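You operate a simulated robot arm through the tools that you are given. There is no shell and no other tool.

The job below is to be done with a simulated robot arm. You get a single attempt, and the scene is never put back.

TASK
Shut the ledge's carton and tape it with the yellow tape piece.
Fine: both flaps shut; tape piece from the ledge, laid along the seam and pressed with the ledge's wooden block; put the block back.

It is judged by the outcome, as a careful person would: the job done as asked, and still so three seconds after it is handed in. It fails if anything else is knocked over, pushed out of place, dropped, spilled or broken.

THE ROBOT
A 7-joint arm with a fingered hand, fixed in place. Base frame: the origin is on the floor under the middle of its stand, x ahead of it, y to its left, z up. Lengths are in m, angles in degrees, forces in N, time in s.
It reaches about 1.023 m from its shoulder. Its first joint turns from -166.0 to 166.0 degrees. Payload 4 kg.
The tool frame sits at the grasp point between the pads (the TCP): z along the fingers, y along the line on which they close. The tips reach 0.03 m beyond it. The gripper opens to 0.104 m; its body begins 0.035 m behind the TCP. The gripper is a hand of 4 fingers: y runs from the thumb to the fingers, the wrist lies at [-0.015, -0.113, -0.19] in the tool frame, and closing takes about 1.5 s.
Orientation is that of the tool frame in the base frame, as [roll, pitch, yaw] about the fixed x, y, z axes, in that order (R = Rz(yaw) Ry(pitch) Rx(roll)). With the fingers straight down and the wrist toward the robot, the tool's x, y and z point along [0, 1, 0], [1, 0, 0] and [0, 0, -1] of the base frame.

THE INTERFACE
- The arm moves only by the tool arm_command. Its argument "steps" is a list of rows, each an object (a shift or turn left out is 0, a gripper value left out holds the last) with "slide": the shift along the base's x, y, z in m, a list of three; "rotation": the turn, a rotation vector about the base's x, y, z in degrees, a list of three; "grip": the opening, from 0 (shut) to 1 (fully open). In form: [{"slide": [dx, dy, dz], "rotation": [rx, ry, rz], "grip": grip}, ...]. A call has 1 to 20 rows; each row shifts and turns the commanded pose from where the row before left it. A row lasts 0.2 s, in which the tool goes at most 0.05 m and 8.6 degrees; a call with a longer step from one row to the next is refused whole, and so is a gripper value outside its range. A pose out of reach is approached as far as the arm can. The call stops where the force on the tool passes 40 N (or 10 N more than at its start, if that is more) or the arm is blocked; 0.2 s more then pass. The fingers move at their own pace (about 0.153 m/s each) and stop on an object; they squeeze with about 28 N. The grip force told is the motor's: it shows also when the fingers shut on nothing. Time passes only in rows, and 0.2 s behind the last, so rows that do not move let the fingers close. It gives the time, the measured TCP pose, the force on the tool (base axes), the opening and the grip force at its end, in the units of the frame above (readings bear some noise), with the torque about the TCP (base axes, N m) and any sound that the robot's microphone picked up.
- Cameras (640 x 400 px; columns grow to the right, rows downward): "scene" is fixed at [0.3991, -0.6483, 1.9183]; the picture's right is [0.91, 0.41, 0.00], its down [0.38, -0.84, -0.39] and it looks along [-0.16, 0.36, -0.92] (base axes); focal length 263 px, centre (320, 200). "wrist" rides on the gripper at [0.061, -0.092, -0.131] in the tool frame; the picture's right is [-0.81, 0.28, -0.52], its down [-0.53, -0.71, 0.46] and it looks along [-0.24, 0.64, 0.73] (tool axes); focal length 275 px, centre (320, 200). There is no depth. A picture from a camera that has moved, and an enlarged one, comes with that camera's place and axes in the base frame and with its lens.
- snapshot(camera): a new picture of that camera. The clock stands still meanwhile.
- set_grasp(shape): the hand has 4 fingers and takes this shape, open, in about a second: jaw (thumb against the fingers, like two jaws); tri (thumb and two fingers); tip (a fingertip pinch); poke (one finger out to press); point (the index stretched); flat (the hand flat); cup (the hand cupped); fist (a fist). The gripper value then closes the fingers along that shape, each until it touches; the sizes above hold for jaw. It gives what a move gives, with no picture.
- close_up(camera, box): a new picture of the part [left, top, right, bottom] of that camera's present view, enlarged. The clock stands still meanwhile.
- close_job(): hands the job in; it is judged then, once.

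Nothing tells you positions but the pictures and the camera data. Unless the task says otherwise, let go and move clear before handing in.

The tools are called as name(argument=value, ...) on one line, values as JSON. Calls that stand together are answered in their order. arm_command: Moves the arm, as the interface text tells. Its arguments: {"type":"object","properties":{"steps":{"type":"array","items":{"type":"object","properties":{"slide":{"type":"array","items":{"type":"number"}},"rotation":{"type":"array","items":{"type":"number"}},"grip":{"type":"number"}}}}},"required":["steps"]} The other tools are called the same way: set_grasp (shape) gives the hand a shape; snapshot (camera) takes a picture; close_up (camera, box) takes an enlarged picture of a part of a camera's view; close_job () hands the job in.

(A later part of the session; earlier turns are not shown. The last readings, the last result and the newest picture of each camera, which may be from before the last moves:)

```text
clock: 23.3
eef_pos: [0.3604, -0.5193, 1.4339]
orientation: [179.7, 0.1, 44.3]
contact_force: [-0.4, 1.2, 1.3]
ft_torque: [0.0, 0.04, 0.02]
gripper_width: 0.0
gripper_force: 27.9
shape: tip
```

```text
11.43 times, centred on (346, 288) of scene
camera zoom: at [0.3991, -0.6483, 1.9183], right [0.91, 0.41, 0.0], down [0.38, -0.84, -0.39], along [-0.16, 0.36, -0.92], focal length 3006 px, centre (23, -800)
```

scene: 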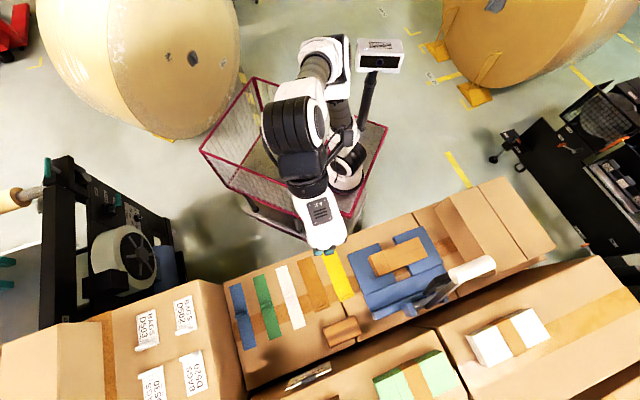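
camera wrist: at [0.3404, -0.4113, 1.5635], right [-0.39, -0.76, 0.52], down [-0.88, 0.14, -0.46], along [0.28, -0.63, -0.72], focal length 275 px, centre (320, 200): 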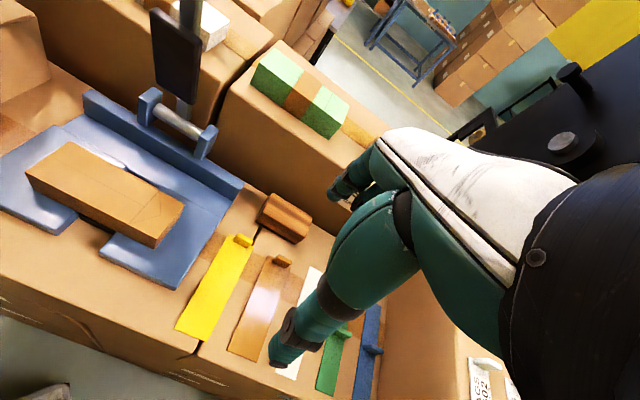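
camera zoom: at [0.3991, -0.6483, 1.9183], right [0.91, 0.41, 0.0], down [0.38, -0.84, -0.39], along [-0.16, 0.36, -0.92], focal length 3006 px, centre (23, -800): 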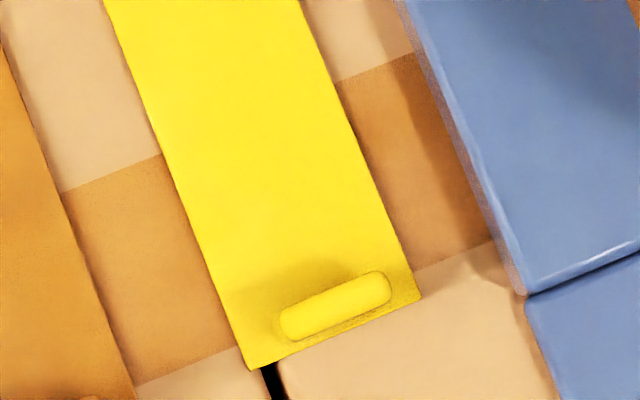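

The yellow tab's top is at about (0.4515, -0.583, 1.168), around 22 mm tall, with the block just beyond it. I'll move above the tab with the pinch partly open and check alignment before descending.

arm_command(steps=[{"slide": [0.023, -0.0157, 0], "grip": 0.34}, {"slide": [0.023, -0.0157, 0]}, {"slide": [0.023, -0.0157, -0.02]}, {"slide": [0.0233, -0.0156, -0.03]}, {"slide": [0, 0, -0.04]}, {"slide": [0, 0, -0.04]}, {"slide": [0, 0, -0.03]}, {}])

snapshot(camera="wrist")

close_up(camera="scene", box=[290, 230, 410, 350])

```text
clock: 25.1
eef_pos: [0.4536, -0.5816, 1.2743]
orientation: [179.8, 0.1, 44.3]
contact_force: [0.3, 0.4, 0.6]
ft_torque: [-0.02, 0.01, -0.01]
gripper_width: 0.0352
gripper_force: 0.0
shape: tip
```

```text
taken
camera wrist: at [0.4332, -0.4731, 1.4034], right [-0.39, -0.76, 0.52], down [-0.88, 0.14, -0.46], along [0.28, -0.63, -0.72], focal length 275 px, centre (320, 200)
```

wrist: 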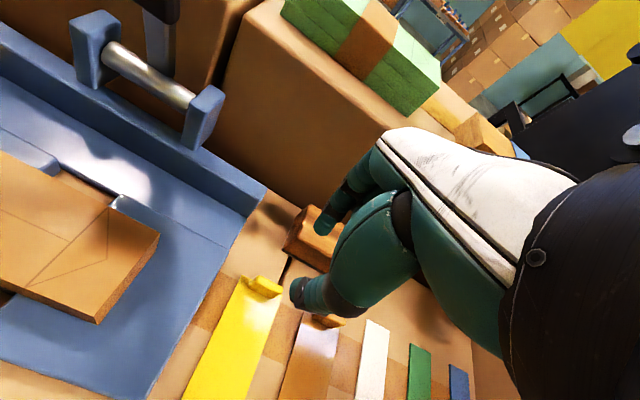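

```text
3.33 times, centred on (350, 290) of scene
camera zoom: at [0.3991, -0.6483, 1.9183], right [0.91, 0.41, 0.0], down [0.38, -0.84, -0.39], along [-0.16, 0.36, -0.92], focal length 877 px, centre (220, -100)
```

zoom: 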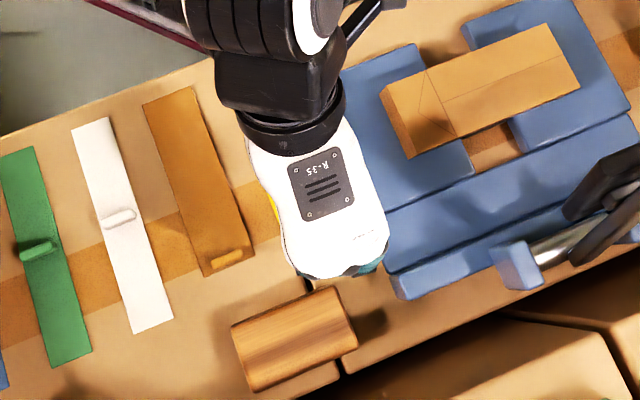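

The tab is seen exactly where the point beneath the TCP should project (≈265, 285). Zooming to confirm before descending.

close_up(camera="wrist", box=[220, 170, 380, 330])

```text
2.50 times, centred on (300, 250) of wrist
camera zoom: at [0.4332, -0.4731, 1.4034], right [-0.39, -0.76, 0.52], down [-0.88, 0.14, -0.46], along [0.28, -0.63, -0.72], focal length 688 px, centre (370, 75)
```

zoom: 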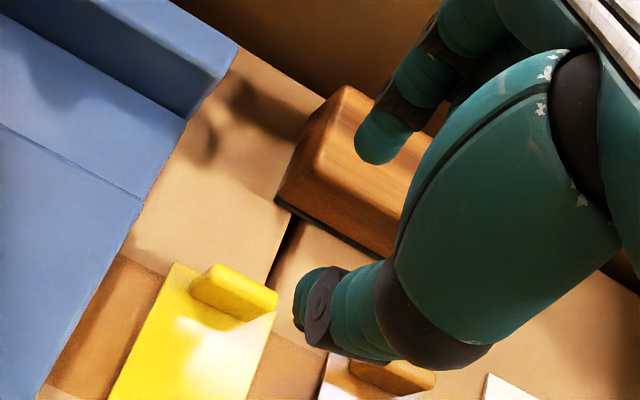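

Alignment is good to within 3 mm. I'll descend straight down to put the pads either side of the tab.

arm_command(steps=[{"slide": [0.0003, -0.0018, -0.03]}, {"slide": [0, 0, -0.03]}, {"slide": [0, 0, -0.02]}, {"slide": [0, 0, -0.012]}, {}])

close_up(camera="wrist", box=[220, 170, 380, 330])

close_up(camera="scene", box=[290, 230, 410, 350])

```text
clock: 26.3
eef_pos: [0.4536, -0.5837, 1.1828]
orientation: [179.9, 0.1, 44.4]
contact_force: [0.2, 0.1, 0.3]
ft_torque: [-0.06, -0.04, 0.0]
gripper_width: 0.0351
gripper_force: 0.0
shape: tip
```

```text
2.50 times, centred on (300, 250) of wrist
camera zoom: at [0.4331, -0.4753, 1.3126], right [-0.39, -0.76, 0.52], down [-0.88, 0.14, -0.46], along [0.28, -0.63, -0.72], focal length 688 px, centre (370, 75)
```

zoom: 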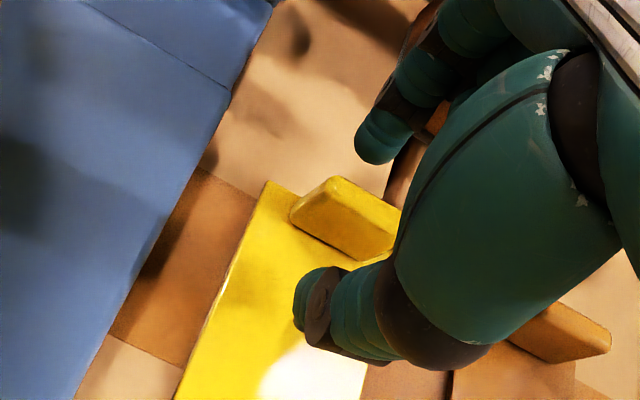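

```text
3.33 times, centred on (350, 290) of scene
camera zoom: at [0.3991, -0.6483, 1.9183], right [0.91, 0.41, 0.0], down [0.38, -0.84, -0.39], along [-0.16, 0.36, -0.92], focal length 877 px, centre (220, -100)
```

zoom: 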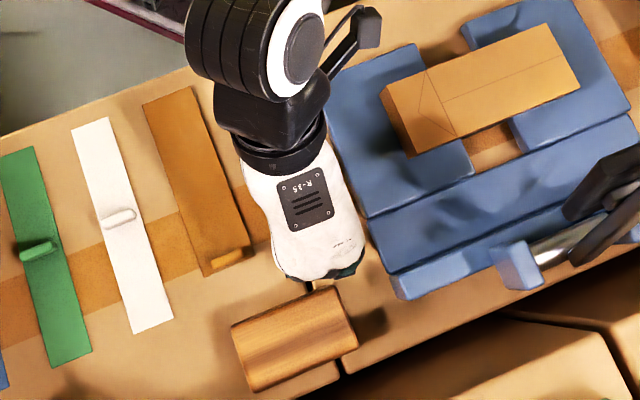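

The tab sits between thumb and index. Lower 4 mm more and pinch.

arm_command(steps=[{"slide": [0, 0, -0.004]}, {"grip": 0.2}, {"grip": 0.1}, {"grip": 0.0}, {}, {}, {}, {}])

close_up(camera="wrist", box=[220, 170, 380, 330])

```text
clock: 28.1
eef_pos: [0.4534, -0.5845, 1.1786]
orientation: [179.9, 0.1, 44.4]
contact_force: [-0.2, 0.2, 0.3]
ft_torque: [-0.02, 0.0, 0.02]
gripper_width: 0.0021
gripper_force: 27.5
shape: tip
```

```text
2.50 times, centred on (300, 250) of wrist
camera zoom: at [0.4328, -0.4756, 1.3085], right [-0.39, -0.76, 0.52], down [-0.88, 0.14, -0.46], along [0.28, -0.63, -0.72], focal length 688 px, centre (370, 75)
```

zoom: 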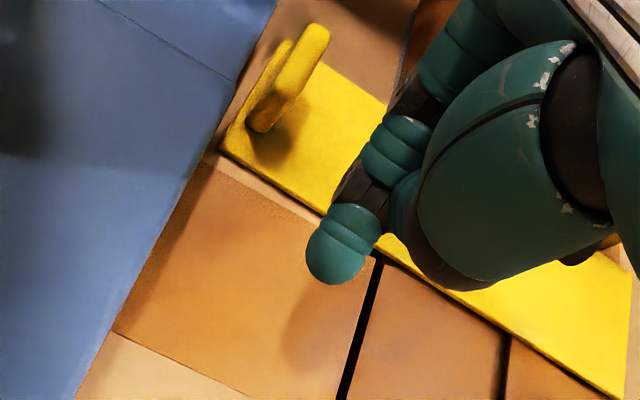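

The pinch slipped and the tape has spun around instead of being held. I'll open, lift straight up, and look at where the tape has ended up.

snapshot(camera="wrist")

close_up(camera="scene", box=[270, 230, 410, 350])

```text
taken
camera wrist: at [0.4328, -0.4756, 1.3085], right [-0.39, -0.76, 0.52], down [-0.88, 0.14, -0.46], along [0.28, -0.63, -0.72], focal length 275 px, centre (320, 200)
```

wrist: 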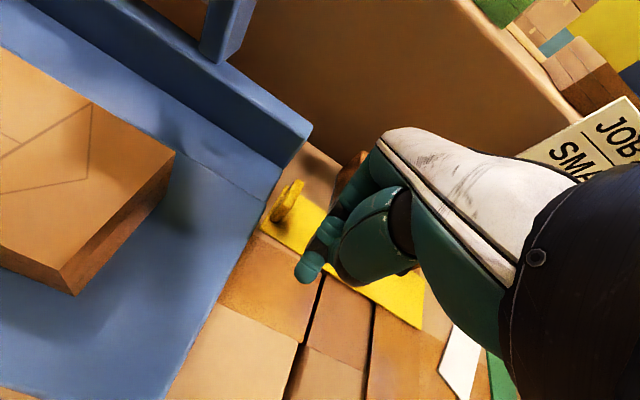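

```text
3.33 times, centred on (340, 290) of scene
camera zoom: at [0.3991, -0.6483, 1.9183], right [0.91, 0.41, 0.0], down [0.38, -0.84, -0.39], along [-0.16, 0.36, -0.92], focal length 877 px, centre (253, -100)
```

zoom: 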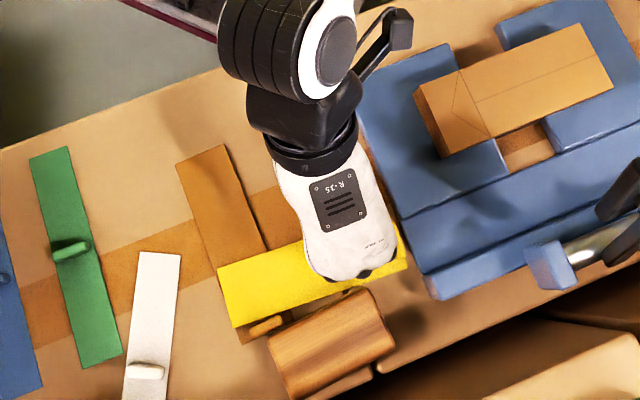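

The yellow tape spun 90° and nudged the brown and white tapes (and slightly the block). I'll lift straight up and survey everything carefully so all of it can be put right.

arm_command(steps=[{"slide": [0, 0, 0.02]}, {"slide": [0, 0, 0.03]}, {"slide": [0, 0, 0.045]}, {"slide": [0, 0, 0.045]}, {"slide": [-0.03, 0.03, 0.045]}, {"slide": [-0.03, 0.03, 0.04]}, {"slide": [-0.03, 0.03, 0.03]}, {"slide": [-0.03, 0.03, 0.03]}, {}])

snapshot(camera="wrist")

snapshot(camera="scene")

close_up(camera="scene", box=[210, 220, 460, 400])

```text
refused: row 5 steps farther than a row can; nothing moved
```

```text
taken
camera wrist: at [0.4328, -0.4756, 1.3085], right [-0.39, -0.76, 0.52], down [-0.88, 0.14, -0.46], along [0.28, -0.63, -0.72], focal length 275 px, centre (320, 200)
```

wrist: 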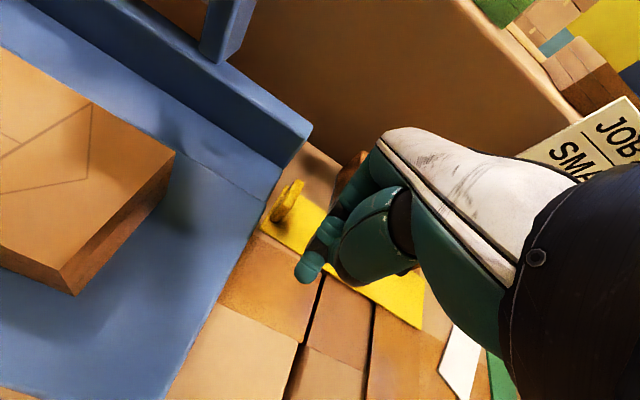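

```text
taken
```

scene: 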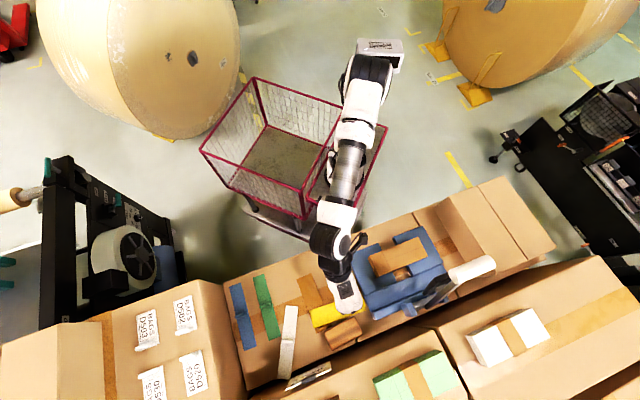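

```text
2.22 times, centred on (335, 310) of scene
camera zoom: at [0.3991, -0.6483, 1.9183], right [0.91, 0.41, 0.0], down [0.38, -0.84, -0.39], along [-0.16, 0.36, -0.92], focal length 585 px, centre (287, -44)
```

zoom: 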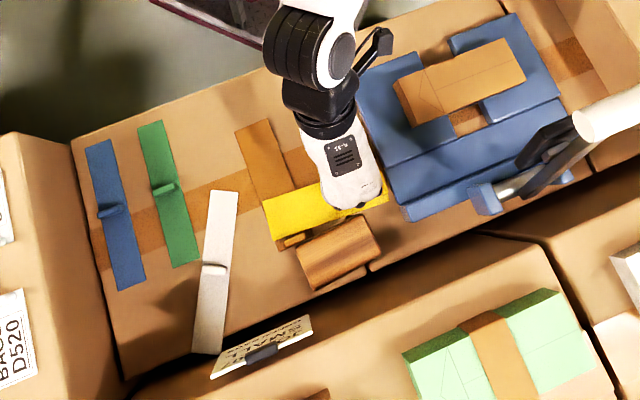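

arm_command(steps=[{"slide": [0, 0, 0.02]}, {"slide": [0, 0, 0.03]}, {"slide": [0, 0, 0.045]}, {"slide": [0, 0, 0.045]}, {"slide": [-0.02, 0.02, 0.03]}, {"slide": [-0.03, 0.03, 0.02]}, {"slide": [-0.03, 0.03, 0.02]}, {"slide": [-0.03, 0.03, 0.02]}, {}])

snapshot(camera="wrist")

close_up(camera="scene", box=[210, 220, 460, 400])

close_up(camera="scene", box=[280, 260, 400, 360])

```text
clock: 30.1
eef_pos: [0.3431, -0.4731, 1.4072]
orientation: [179.9, 0.1, 44.4]
contact_force: [-0.8, -0.1, -0.6]
ft_torque: [0.02, 0.0, 0.01]
gripper_width: 0.0019
gripper_force: 27.3
shape: tip
```

```text
taken
camera wrist: at [0.3231, -0.366, 1.5379], right [-0.39, -0.76, 0.52], down [-0.88, 0.14, -0.46], along [0.28, -0.63, -0.72], focal length 275 px, centre (320, 200)
```

wrist: 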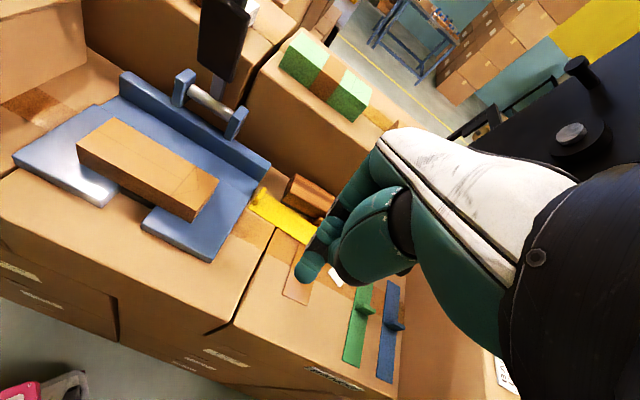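

```text
2.22 times, centred on (335, 310) of scene
camera zoom: at [0.3991, -0.6483, 1.9183], right [0.91, 0.41, 0.0], down [0.38, -0.84, -0.39], along [-0.16, 0.36, -0.92], focal length 585 px, centre (287, -44)
```

zoom: 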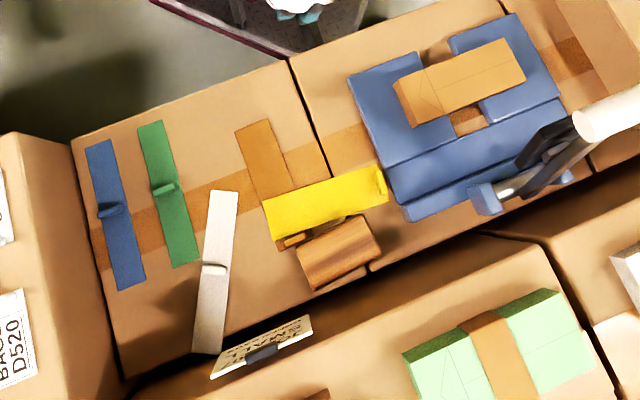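

```text
4.00 times, centred on (340, 310) of scene
camera zoom: at [0.3991, -0.6483, 1.9183], right [0.91, 0.41, 0.0], down [0.38, -0.84, -0.39], along [-0.16, 0.36, -0.92], focal length 1052 px, centre (240, -240)
```

zoom: 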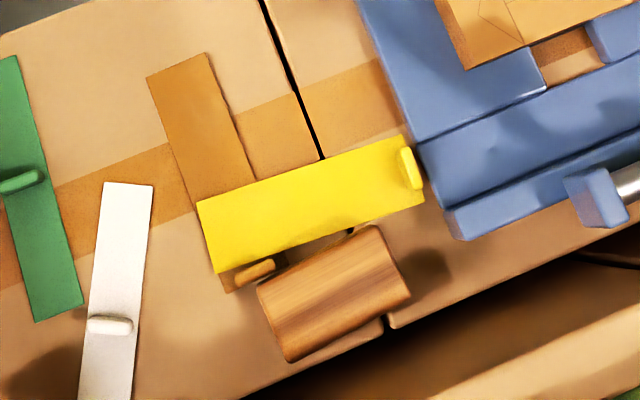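

The tape spun because the single index fingertip and the thumb are not exactly opposed. All tapes are still on the ledge. A grip with several fingers against the thumb should resist spinning, so I'll inspect the "tri" and "jaw" shapes in the air.

set_grasp(shape="tri")

arm_command(steps=[{"grip": 0.3}, {}, {}, {}, {}])

close_up(camera="wrist", box=[230, 150, 430, 350])

close_up(camera="scene", box=[260, 160, 380, 280])

```text
clock: 31.0
eef_pos: [0.3429, -0.4753, 1.4073]
orientation: [179.8, 0.0, 44.4]
contact_force: [-0.7, 0.0, -0.1]
ft_torque: [-0.03, -0.02, 0.0]
gripper_width: 0.1034
gripper_force: 0.1
shape: tri
```

```text
clock: 32.2
eef_pos: [0.3431, -0.4756, 1.4083]
orientation: [179.8, 0.1, 44.4]
contact_force: [0.2, -0.3, -0.3]
ft_torque: [0.01, 0.03, 0.0]
gripper_width: 0.0317
gripper_force: 0.0
shape: tri
```

```text
2.00 times, centred on (330, 250) of wrist
camera zoom: at [0.3232, -0.3661, 1.5378], right [-0.39, -0.76, 0.52], down [-0.88, 0.14, -0.46], along [0.28, -0.63, -0.72], focal length 551 px, centre (300, 100)
```

zoom: 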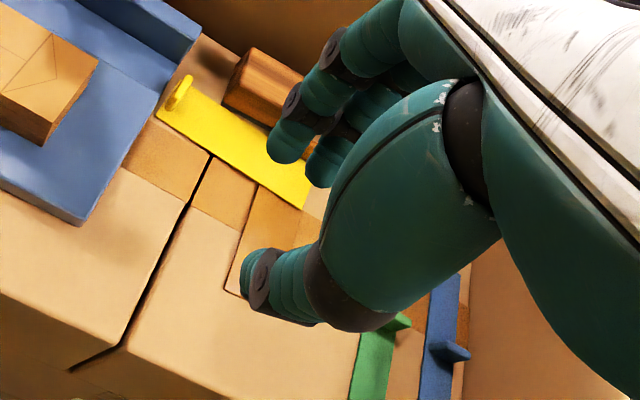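

```text
3.33 times, centred on (320, 220) of scene
camera zoom: at [0.3991, -0.6483, 1.9183], right [0.91, 0.41, 0.0], down [0.38, -0.84, -0.39], along [-0.16, 0.36, -0.92], focal length 877 px, centre (320, 133)
```

zoom: 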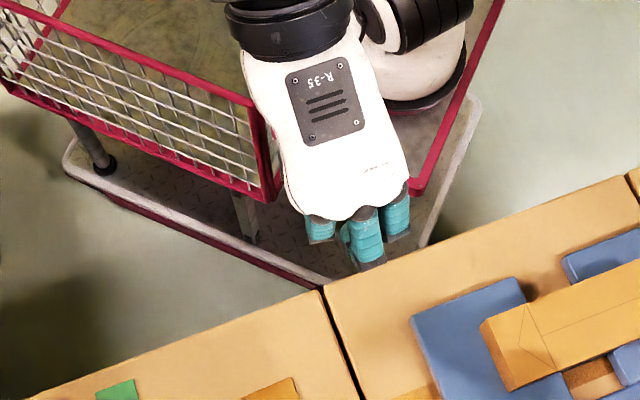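

The "tri" shape is balanced: the thumb opposes the gap between index and middle. I'll first use it to put the displaced white tape back (it lies free, turned about -25°), which also tests the grip.

arm_command(steps=[{"slide": [0.001, -0.038, 0], "rotation": [0, 0, -3.6], "grip": 0.45}, {"slide": [0.001, -0.038, 0], "rotation": [0, 0, -3.6]}, {"slide": [0.001, -0.038, 0], "rotation": [0, 0, -3.6]}, {"slide": [0.001, -0.038, 0], "rotation": [0, 0, -3.6]}, {"slide": [0.001, -0.038, 0], "rotation": [0, 0, -3.6]}, {"slide": [0.001, -0.038, 0], "rotation": [0, 0, -3.6]}, {"slide": [0.0018, -0.04, -0.02], "rotation": [0, 0, -3.4]}, {"slide": [0, 0, -0.04]}, {"slide": [0, 0, -0.04]}, {}])

snapshot(camera="wrist")

close_up(camera="scene", box=[230, 280, 370, 400])

```text
clock: 34.4
eef_pos: [0.3514, -0.7422, 1.3099]
orientation: [179.7, 0.1, 19.4]
contact_force: [-0.4, 0.6, 1.2]
ft_torque: [-0.01, -0.01, -0.01]
gripper_width: 0.0465
gripper_force: 0.0
shape: tri
```

```text
taken
camera wrist: at [0.3793, -0.6351, 1.4392], right [-0.67, -0.53, 0.52], down [-0.74, 0.49, -0.46], along [-0.02, -0.69, -0.72], focal length 275 px, centre (320, 200)
```

wrist: 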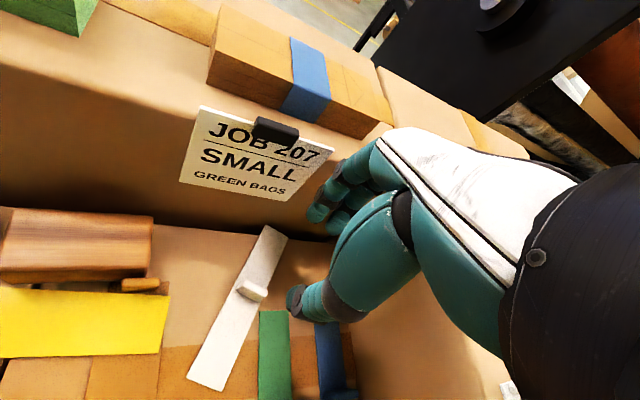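

```text
3.33 times, centred on (300, 340) of scene
camera zoom: at [0.3991, -0.6483, 1.9183], right [0.91, 0.41, 0.0], down [0.38, -0.84, -0.39], along [-0.16, 0.36, -0.92], focal length 877 px, centre (387, -267)
```

zoom: 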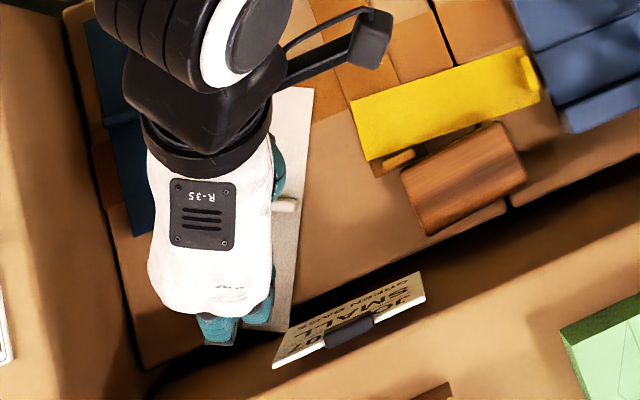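

There's a job card standing beyond the ledge edge (u≈0.846, z 1.25–1.315), so I'll keep clear of it with a small opening. Let me check alignment over the white tab.

close_up(camera="wrist", box=[180, 180, 340, 340])

close_up(camera="wrist", box=[240, 90, 440, 240])

```text
2.50 times, centred on (260, 260) of wrist
camera zoom: at [0.3793, -0.6351, 1.4392], right [-0.67, -0.53, 0.52], down [-0.74, 0.49, -0.46], along [-0.02, -0.69, -0.72], focal length 688 px, centre (470, 50)
```

zoom: 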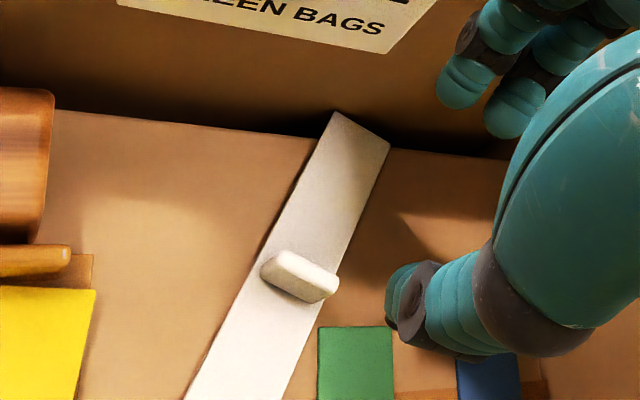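

```text
2.67 times, centred on (340, 165) of wrist
camera zoom: at [0.3793, -0.6351, 1.4392], right [-0.67, -0.53, 0.52], down [-0.74, 0.49, -0.46], along [-0.02, -0.69, -0.72], focal length 734 px, centre (267, 293)
```

zoom: 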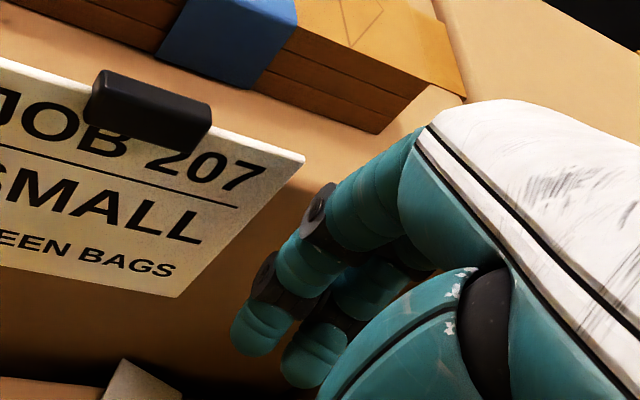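

The white tab is within 5 mm of the hand axis. Correct, reduce the opening to ~0.03 m, and descend in small steps.

arm_command(steps=[{"slide": [0.0028, -0.0033, 0], "grip": 0.3}, {}, {"slide": [0, 0, -0.02]}, {"slide": [0, 0, -0.02]}, {"slide": [0, 0, -0.02]}, {"slide": [0, 0, -0.02]}, {"slide": [0, 0, -0.02]}, {"slide": [0, 0, -0.015]}, {}])

close_up(camera="wrist", box=[220, 130, 420, 330])

close_up(camera="scene", box=[230, 280, 370, 400])

```text
clock: 36.4
eef_pos: [0.3551, -0.7467, 1.1932]
orientation: [179.8, 0.1, 19.3]
contact_force: [-0.3, -0.1, -0.2]
ft_torque: [0.02, -0.03, 0.0]
gripper_width: 0.0314
gripper_force: 0.0
shape: tri
```

```text
2.00 times, centred on (320, 230) of wrist
camera zoom: at [0.3825, -0.6399, 1.323], right [-0.67, -0.53, 0.52], down [-0.74, 0.49, -0.46], along [-0.02, -0.69, -0.72], focal length 551 px, centre (320, 140)
```

zoom: 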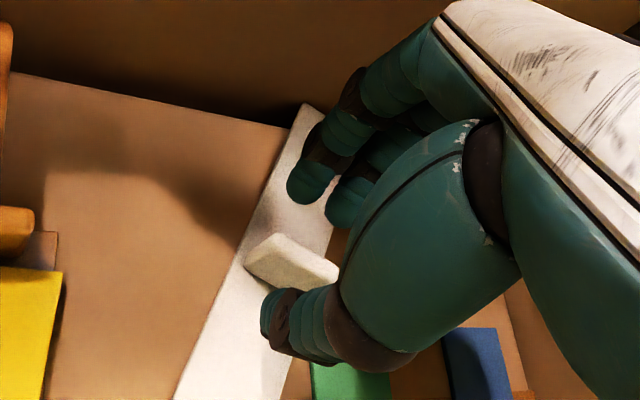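

```text
3.33 times, centred on (300, 340) of scene
camera zoom: at [0.3991, -0.6483, 1.9183], right [0.91, 0.41, 0.0], down [0.38, -0.84, -0.39], along [-0.16, 0.36, -0.92], focal length 877 px, centre (387, -267)
```

zoom: 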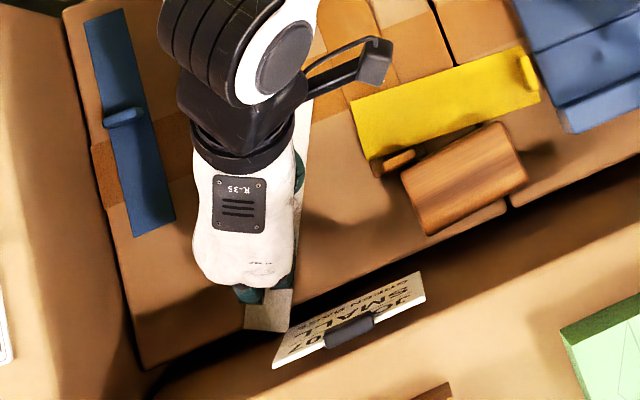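

The pads straddle the white tab well. Small shift, final descent, then close slowly.

arm_command(steps=[{"slide": [0.0025, 0.0009, -0.007]}, {"slide": [0, 0, -0.006]}, {"grip": 0.2}, {"grip": 0.15}, {"grip": 0.1}, {"grip": 0.05}, {"grip": 0.0}, {}, {}])

close_up(camera="wrist", box=[220, 130, 420, 330])

close_up(camera="scene", box=[230, 280, 370, 400])

```text
clock: 38.4
eef_pos: [0.3561, -0.7456, 1.18]
orientation: [179.8, 0.1, 19.3]
contact_force: [0.9, -0.6, -0.2]
ft_torque: [-0.05, -0.03, -0.01]
gripper_width: 0.0025
gripper_force: 27.9
shape: tri
```

```text
2.00 times, centred on (320, 230) of wrist
camera zoom: at [0.3839, -0.638, 1.3106], right [-0.67, -0.53, 0.52], down [-0.74, 0.49, -0.46], along [-0.02, -0.69, -0.72], focal length 551 px, centre (320, 140)
```

zoom: 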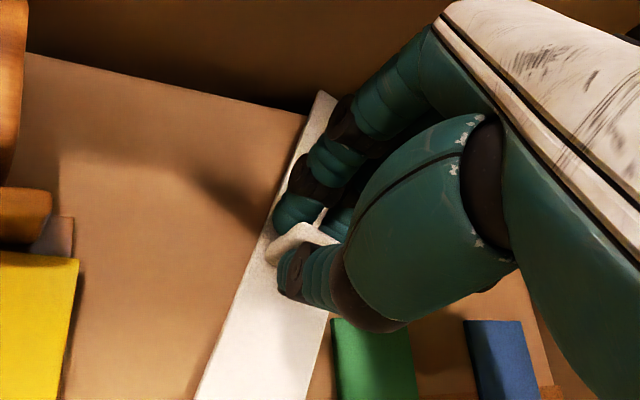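

```text
3.33 times, centred on (300, 340) of scene
camera zoom: at [0.3991, -0.6483, 1.9183], right [0.91, 0.41, 0.0], down [0.38, -0.84, -0.39], along [-0.16, 0.36, -0.92], focal length 877 px, centre (387, -267)
```

zoom: 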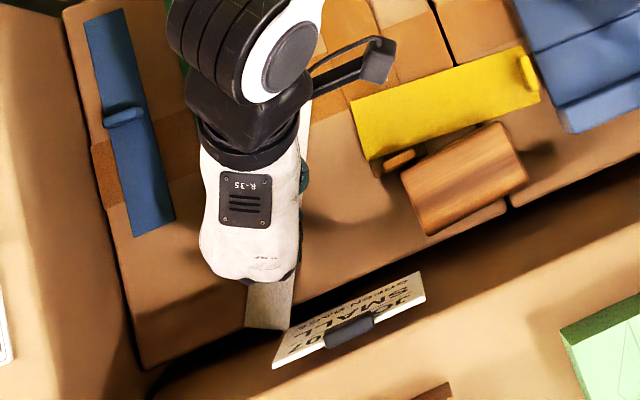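

The tab looks held, with the tape still aligned. Lift a little and verify.

arm_command(steps=[{"slide": [0, 0, 0.01]}, {"slide": [0, 0, 0.015]}, {"slide": [0, 0, 0.02]}, {}])

snapshot(camera="wrist")

close_up(camera="scene", box=[230, 280, 370, 400])

```text
clock: 39.4
eef_pos: [0.3573, -0.7455, 1.2258]
orientation: [179.9, 0.1, 19.4]
contact_force: [0.5, 0.1, 0.3]
ft_torque: [0.01, 0.03, 0.0]
gripper_width: 0.0022
gripper_force: 28.1
shape: tri
```

```text
taken
camera wrist: at [0.3845, -0.6377, 1.3556], right [-0.67, -0.53, 0.52], down [-0.74, 0.49, -0.46], along [-0.02, -0.69, -0.72], focal length 275 px, centre (320, 200)
```

wrist: 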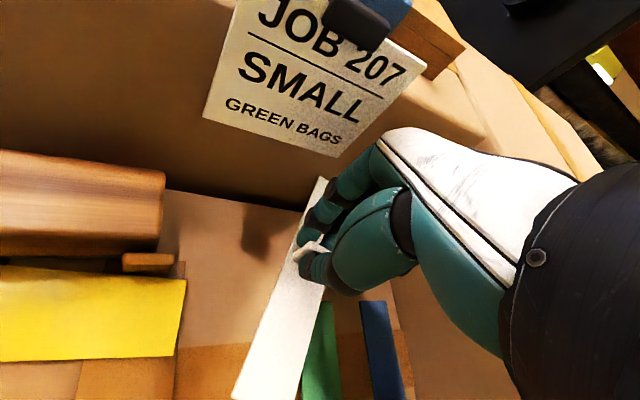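

```text
3.33 times, centred on (300, 340) of scene
camera zoom: at [0.3991, -0.6483, 1.9183], right [0.91, 0.41, 0.0], down [0.38, -0.84, -0.39], along [-0.16, 0.36, -0.92], focal length 877 px, centre (387, -267)
```

zoom: 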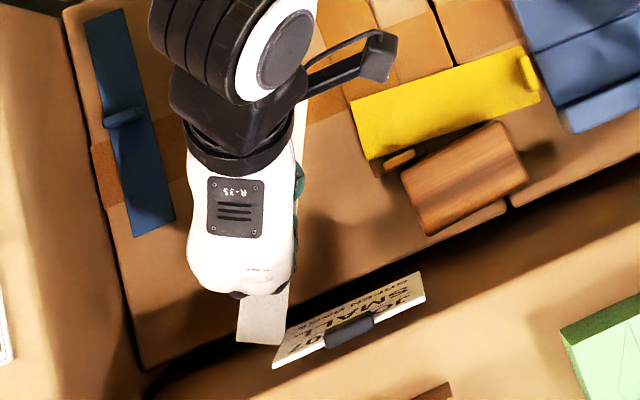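

The tri grip holds the tape solidly. I'll carry the white tape back to its original spot (tab at about (0.310, -0.648), turned to 45°).

arm_command(steps=[{"slide": [-0.003, 0.008, 0.008]}, {"slide": [-0.0074, 0.015, 0.007], "rotation": [0, 0, 4.3]}, {"slide": [-0.0074, 0.015, 0], "rotation": [0, 0, 4.3]}, {"slide": [-0.0074, 0.015, 0], "rotation": [0, 0, 4.3]}, {"slide": [-0.0074, 0.015, 0], "rotation": [0, 0, 4.3]}, {"slide": [-0.0074, 0.015, 0], "rotation": [0, 0, 4.3]}, {"slide": [-0.0073, 0.0148, 0], "rotation": [0, 0, 4.1]}, {}])

snapshot(camera="wrist")

close_up(camera="scene", box=[210, 220, 370, 400])

```text
clock: 41.2
eef_pos: [0.3084, -0.648, 1.2399]
orientation: [179.8, 0.0, 45.1]
contact_force: [0.1, -0.2, -0.4]
ft_torque: [-0.02, 0.0, -0.03]
gripper_width: 0.0023
gripper_force: 27.7
shape: tri
```

```text
taken
camera wrist: at [0.2874, -0.5392, 1.3693], right [-0.38, -0.77, 0.52], down [-0.88, 0.13, -0.46], along [0.29, -0.63, -0.72], focal length 275 px, centre (320, 200)
```

wrist: 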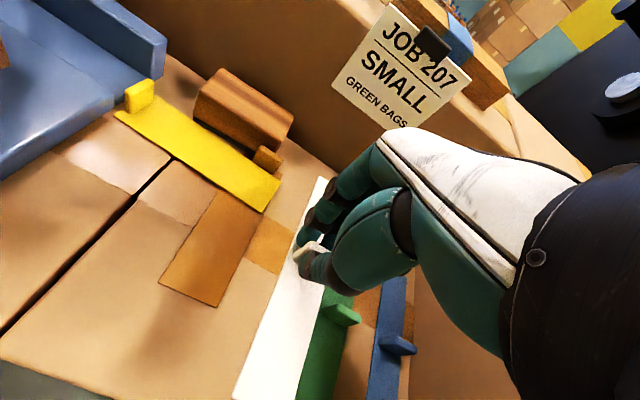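

```text
2.22 times, centred on (290, 310) of scene
camera zoom: at [0.3991, -0.6483, 1.9183], right [0.91, 0.41, 0.0], down [0.38, -0.84, -0.39], along [-0.16, 0.36, -0.92], focal length 585 px, centre (387, -44)
```

zoom: 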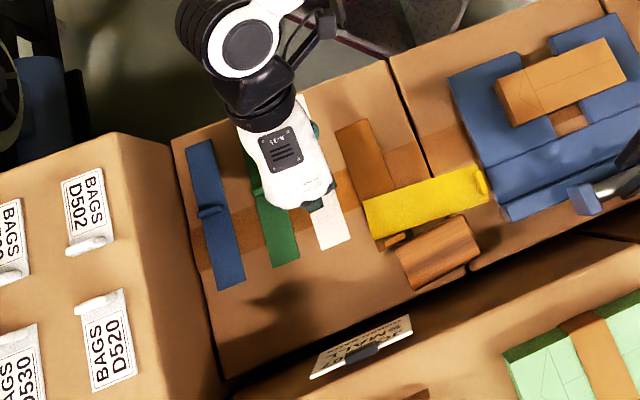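

White tape is over its place. Lower it gently.

arm_command(steps=[{"slide": [0.0014, 0.0002, -0.02]}, {"slide": [0, 0, -0.02]}, {"slide": [0, 0, -0.012]}, {"slide": [0, 0, -0.006]}, {}])

close_up(camera="scene", box=[310, 235, 400, 355])

close_up(camera="wrist", box=[200, 150, 400, 400])

```text
clock: 42.4
eef_pos: [0.3092, -0.6471, 1.1821]
orientation: [179.7, 0.2, 45.0]
contact_force: [0.7, -0.5, 0.0]
ft_torque: [-0.02, -0.03, -0.02]
gripper_width: 0.0025
gripper_force: 28.1
shape: tri
```

```text
3.33 times, centred on (355, 295) of scene
camera zoom: at [0.3991, -0.6483, 1.9183], right [0.91, 0.41, 0.0], down [0.38, -0.84, -0.39], along [-0.16, 0.36, -0.92], focal length 877 px, centre (203, -117)
```

zoom: 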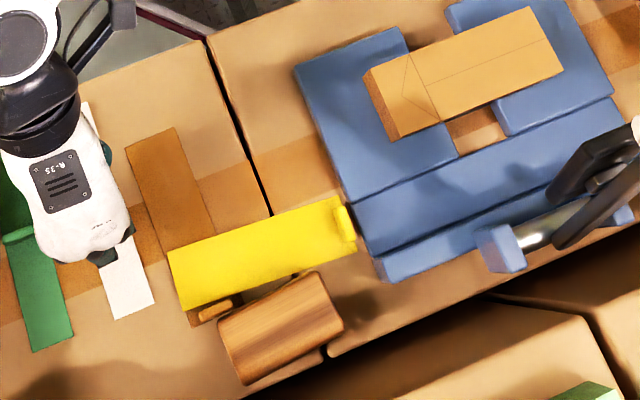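

```text
1.60 times, centred on (300, 275) of wrist
camera zoom: at [0.2886, -0.5383, 1.3122], right [-0.38, -0.77, 0.52], down [-0.88, 0.13, -0.46], along [0.28, -0.63, -0.72], focal length 440 px, centre (352, 80)
```

zoom: 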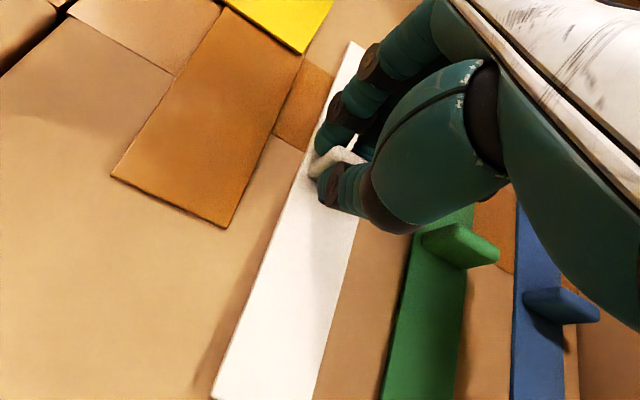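

White is within ~4 mm of its original outline; a 3 mm correction, then set down and release.

arm_command(steps=[{"slide": [0.0024, 0.0022, 0]}, {"slide": [0, 0, -0.0018]}, {}, {"grip": 0.06}, {"grip": 0.12}, {"grip": 0.2}, {"grip": 0.3}, {}, {}])

close_up(camera="wrist", box=[200, 150, 400, 400])

close_up(camera="scene", box=[310, 235, 400, 355])

```text
clock: 44.4
eef_pos: [0.3115, -0.6441, 1.1806]
orientation: [179.8, 0.1, 45.0]
contact_force: [-1.6, 0.0, -0.2]
ft_torque: [-0.01, -0.01, 0.03]
gripper_width: 0.0307
gripper_force: 0.1
shape: tri
```

```text
1.60 times, centred on (300, 275) of wrist
camera zoom: at [0.2909, -0.5359, 1.3105], right [-0.38, -0.77, 0.52], down [-0.88, 0.13, -0.46], along [0.28, -0.63, -0.72], focal length 440 px, centre (352, 80)
```

zoom: 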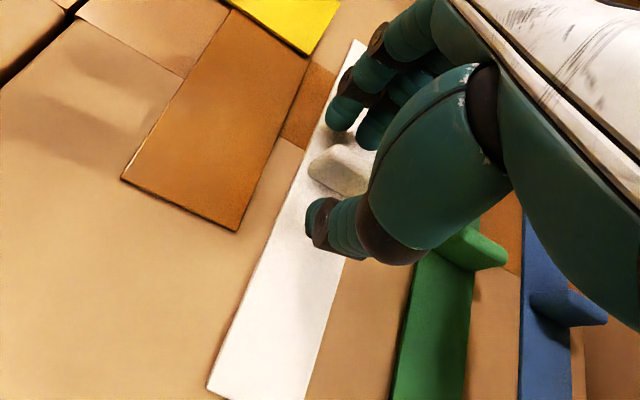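

```text
3.33 times, centred on (355, 295) of scene
camera zoom: at [0.3991, -0.6483, 1.9183], right [0.91, 0.41, 0.0], down [0.38, -0.84, -0.39], along [-0.16, 0.36, -0.92], focal length 877 px, centre (203, -117)
```

zoom: 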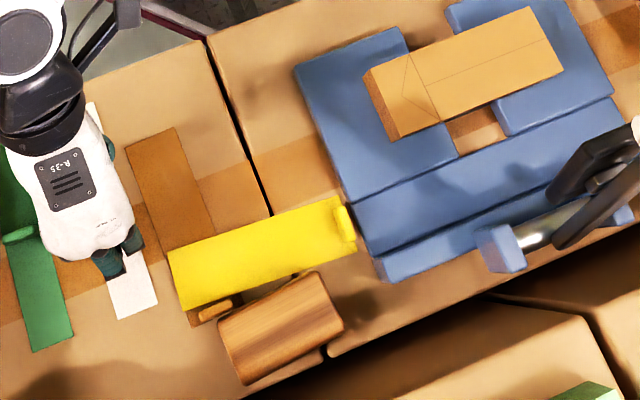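

White is back in place. I'll lift away and look at single-finger "poke" shape, which I may need to nudge the yellow tab out of its tight spot beside the blue press.

arm_command(steps=[{"slide": [0, 0, 0.03]}, {"slide": [0, 0, 0.04]}, {"slide": [0, 0, 0.045]}, {"slide": [0.01, 0.02, 0.04]}, {"slide": [0.02, 0.03, 0.02]}, {"slide": [0.02, 0.03, 0.02]}, {"slide": [0.02, 0.03, 0.02]}, {}])

set_grasp(shape="poke")

snapshot(camera="wrist")

snapshot(camera="scene")

```text
clock: 46.2
eef_pos: [0.3828, -0.537, 1.3939]
orientation: [179.9, 0.2, 45.0]
contact_force: [-0.8, -0.4, -0.3]
ft_torque: [0.01, 0.02, 0.0]
gripper_width: 0.0308
gripper_force: 0.0
shape: tri
```

```text
clock: 47.1
eef_pos: [0.3833, -0.5367, 1.3941]
orientation: [179.8, 0.1, 45.0]
contact_force: [0.6, -0.7, -0.1]
ft_torque: [0.01, 0.0, -0.03]
gripper_width: 0.0
gripper_force: 0.1
shape: poke
```

```text
taken
camera wrist: at [0.3616, -0.4286, 1.524], right [-0.38, -0.77, 0.52], down [-0.88, 0.13, -0.46], along [0.28, -0.63, -0.72], focal length 275 px, centre (320, 200)
```

wrist: 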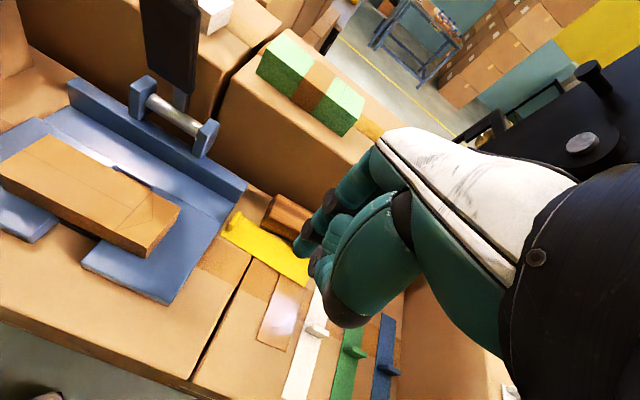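

```text
taken
```

scene: 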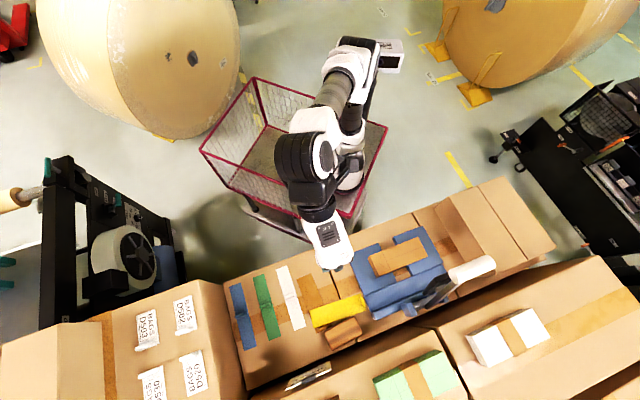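

close_up(camera="wrist", box=[240, 160, 420, 340])

close_up(camera="scene", box=[270, 190, 390, 290])

close_up(camera="scene", box=[270, 260, 400, 360])

close_up(camera="wrist", box=[200, 160, 320, 300])

```text
2.22 times, centred on (330, 250) of wrist
camera zoom: at [0.3616, -0.4286, 1.524], right [-0.38, -0.77, 0.52], down [-0.88, 0.13, -0.46], along [0.28, -0.63, -0.72], focal length 612 px, centre (298, 89)
```

zoom: 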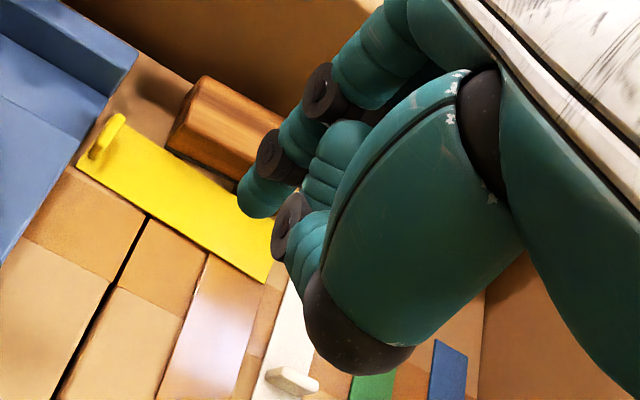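

```text
4.00 times, centred on (330, 240) of scene
camera zoom: at [0.3991, -0.6483, 1.9183], right [0.91, 0.41, 0.0], down [0.38, -0.84, -0.39], along [-0.16, 0.36, -0.92], focal length 1052 px, centre (280, 40)
```

zoom: 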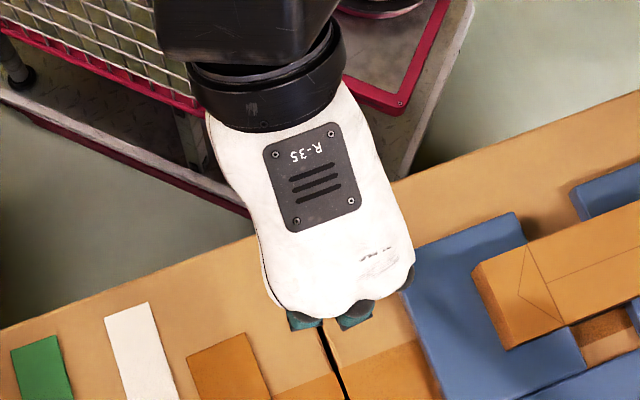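

```text
4.00 times, centred on (335, 310) of scene
camera zoom: at [0.3991, -0.6483, 1.9183], right [0.91, 0.41, 0.0], down [0.38, -0.84, -0.39], along [-0.16, 0.36, -0.92], focal length 1052 px, centre (260, -240)
```

zoom: 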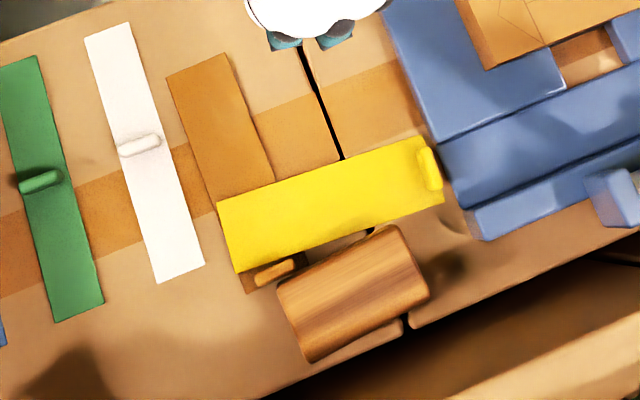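

```text
2.86 times, centred on (260, 230) of wrist
camera zoom: at [0.3616, -0.4286, 1.524], right [-0.38, -0.77, 0.52], down [-0.88, 0.13, -0.46], along [0.28, -0.63, -0.72], focal length 786 px, centre (491, 114)
```

zoom: 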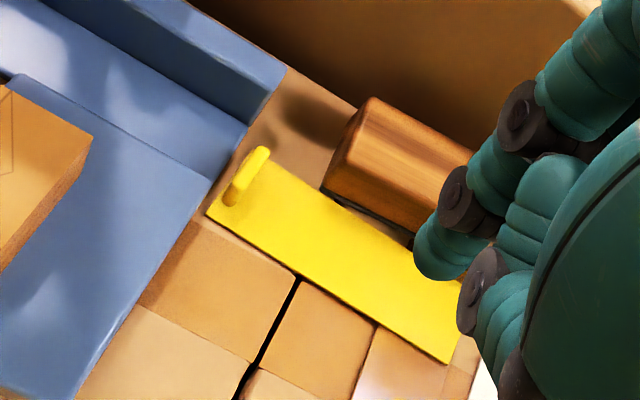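

close_up(camera="wrist", box=[70, 200, 270, 320])

close_up(camera="wrist", box=[210, 170, 270, 250])

```text
3.20 times, centred on (170, 260) of wrist
camera zoom: at [0.3616, -0.4286, 1.524], right [-0.38, -0.77, 0.52], down [-0.88, 0.13, -0.46], along [0.28, -0.63, -0.72], focal length 881 px, centre (800, 8)
```

zoom: 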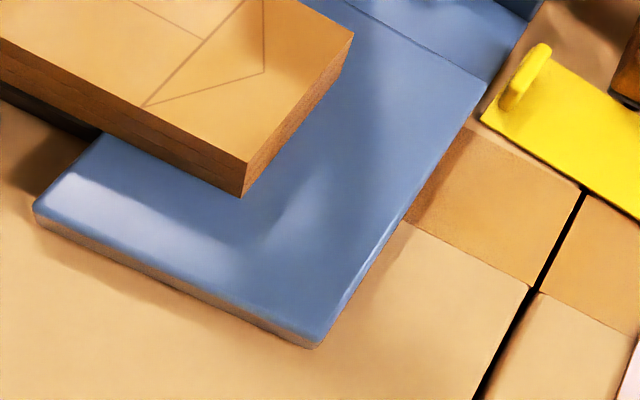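

```text
5.00 times, centred on (240, 210) of wrist
camera zoom: at [0.3616, -0.4286, 1.524], right [-0.38, -0.77, 0.52], down [-0.88, 0.13, -0.46], along [0.28, -0.63, -0.72], focal length 1376 px, centre (720, 150)
```

zoom: 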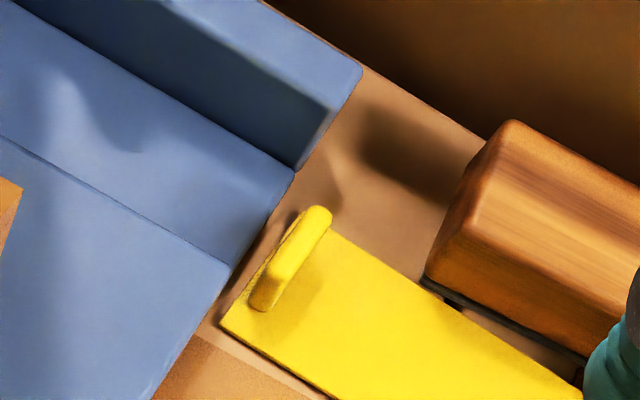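

The block sits right by the yellow tab's free side and has shifted only ~5 mm. I'll pick the block up first with the jaw grip and park it temporarily on a free spot, which opens room to recover the yellow and brown tapes.

set_grasp(shape="jaw")

arm_command(steps=[{"slide": [0.024, -0.0318, 0], "rotation": [0, 0, 1], "grip": 0.75}, {"slide": [0.024, -0.0318, 0], "rotation": [0, 0, 1]}, {"slide": [0.024, -0.0318, -0.01], "rotation": [0, 0, 1]}, {"slide": [0.0237, -0.0319, -0.02]}, {"slide": [0, 0, -0.03]}, {"slide": [0, 0, -0.03]}, {}])

snapshot(camera="wrist")

close_up(camera="scene", box=[270, 240, 420, 380])

```text
clock: 48.0
eef_pos: [0.3836, -0.5366, 1.3939]
orientation: [179.8, 0.1, 45.0]
contact_force: [-0.1, -0.2, 0.3]
ft_torque: [0.02, 0.0, 0.0]
gripper_width: 0.1038
gripper_force: 0.1
shape: jaw
```

```text
clock: 49.6
eef_pos: [0.4774, -0.6649, 1.3057]
orientation: [179.7, 0.1, 48.1]
contact_force: [-5.4, 4.5, 10.5]
ft_torque: [-0.4, -0.22, -0.13]
gripper_width: 0.0759
gripper_force: 0.0
shape: jaw
```

```text
taken
camera wrist: at [0.4499, -0.5573, 1.4359], right [-0.34, -0.78, 0.52], down [-0.89, 0.08, -0.46], along [0.32, -0.62, -0.72], focal length 275 px, centre (320, 200)
```

wrist: 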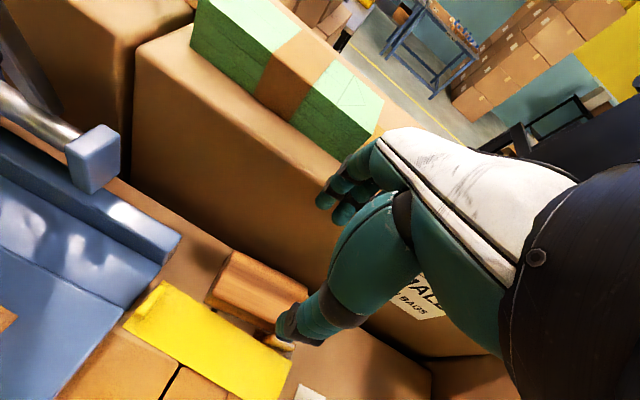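

```text
2.86 times, centred on (345, 310) of scene
camera zoom: at [0.3991, -0.6483, 1.9183], right [0.91, 0.41, 0.0], down [0.38, -0.84, -0.39], along [-0.16, 0.36, -0.92], focal length 752 px, centre (249, -114)
```

zoom: 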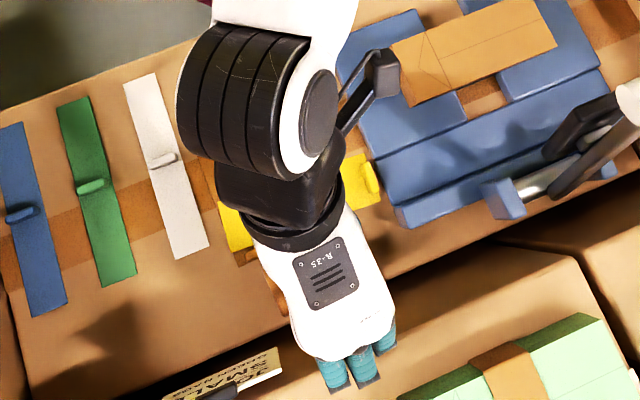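

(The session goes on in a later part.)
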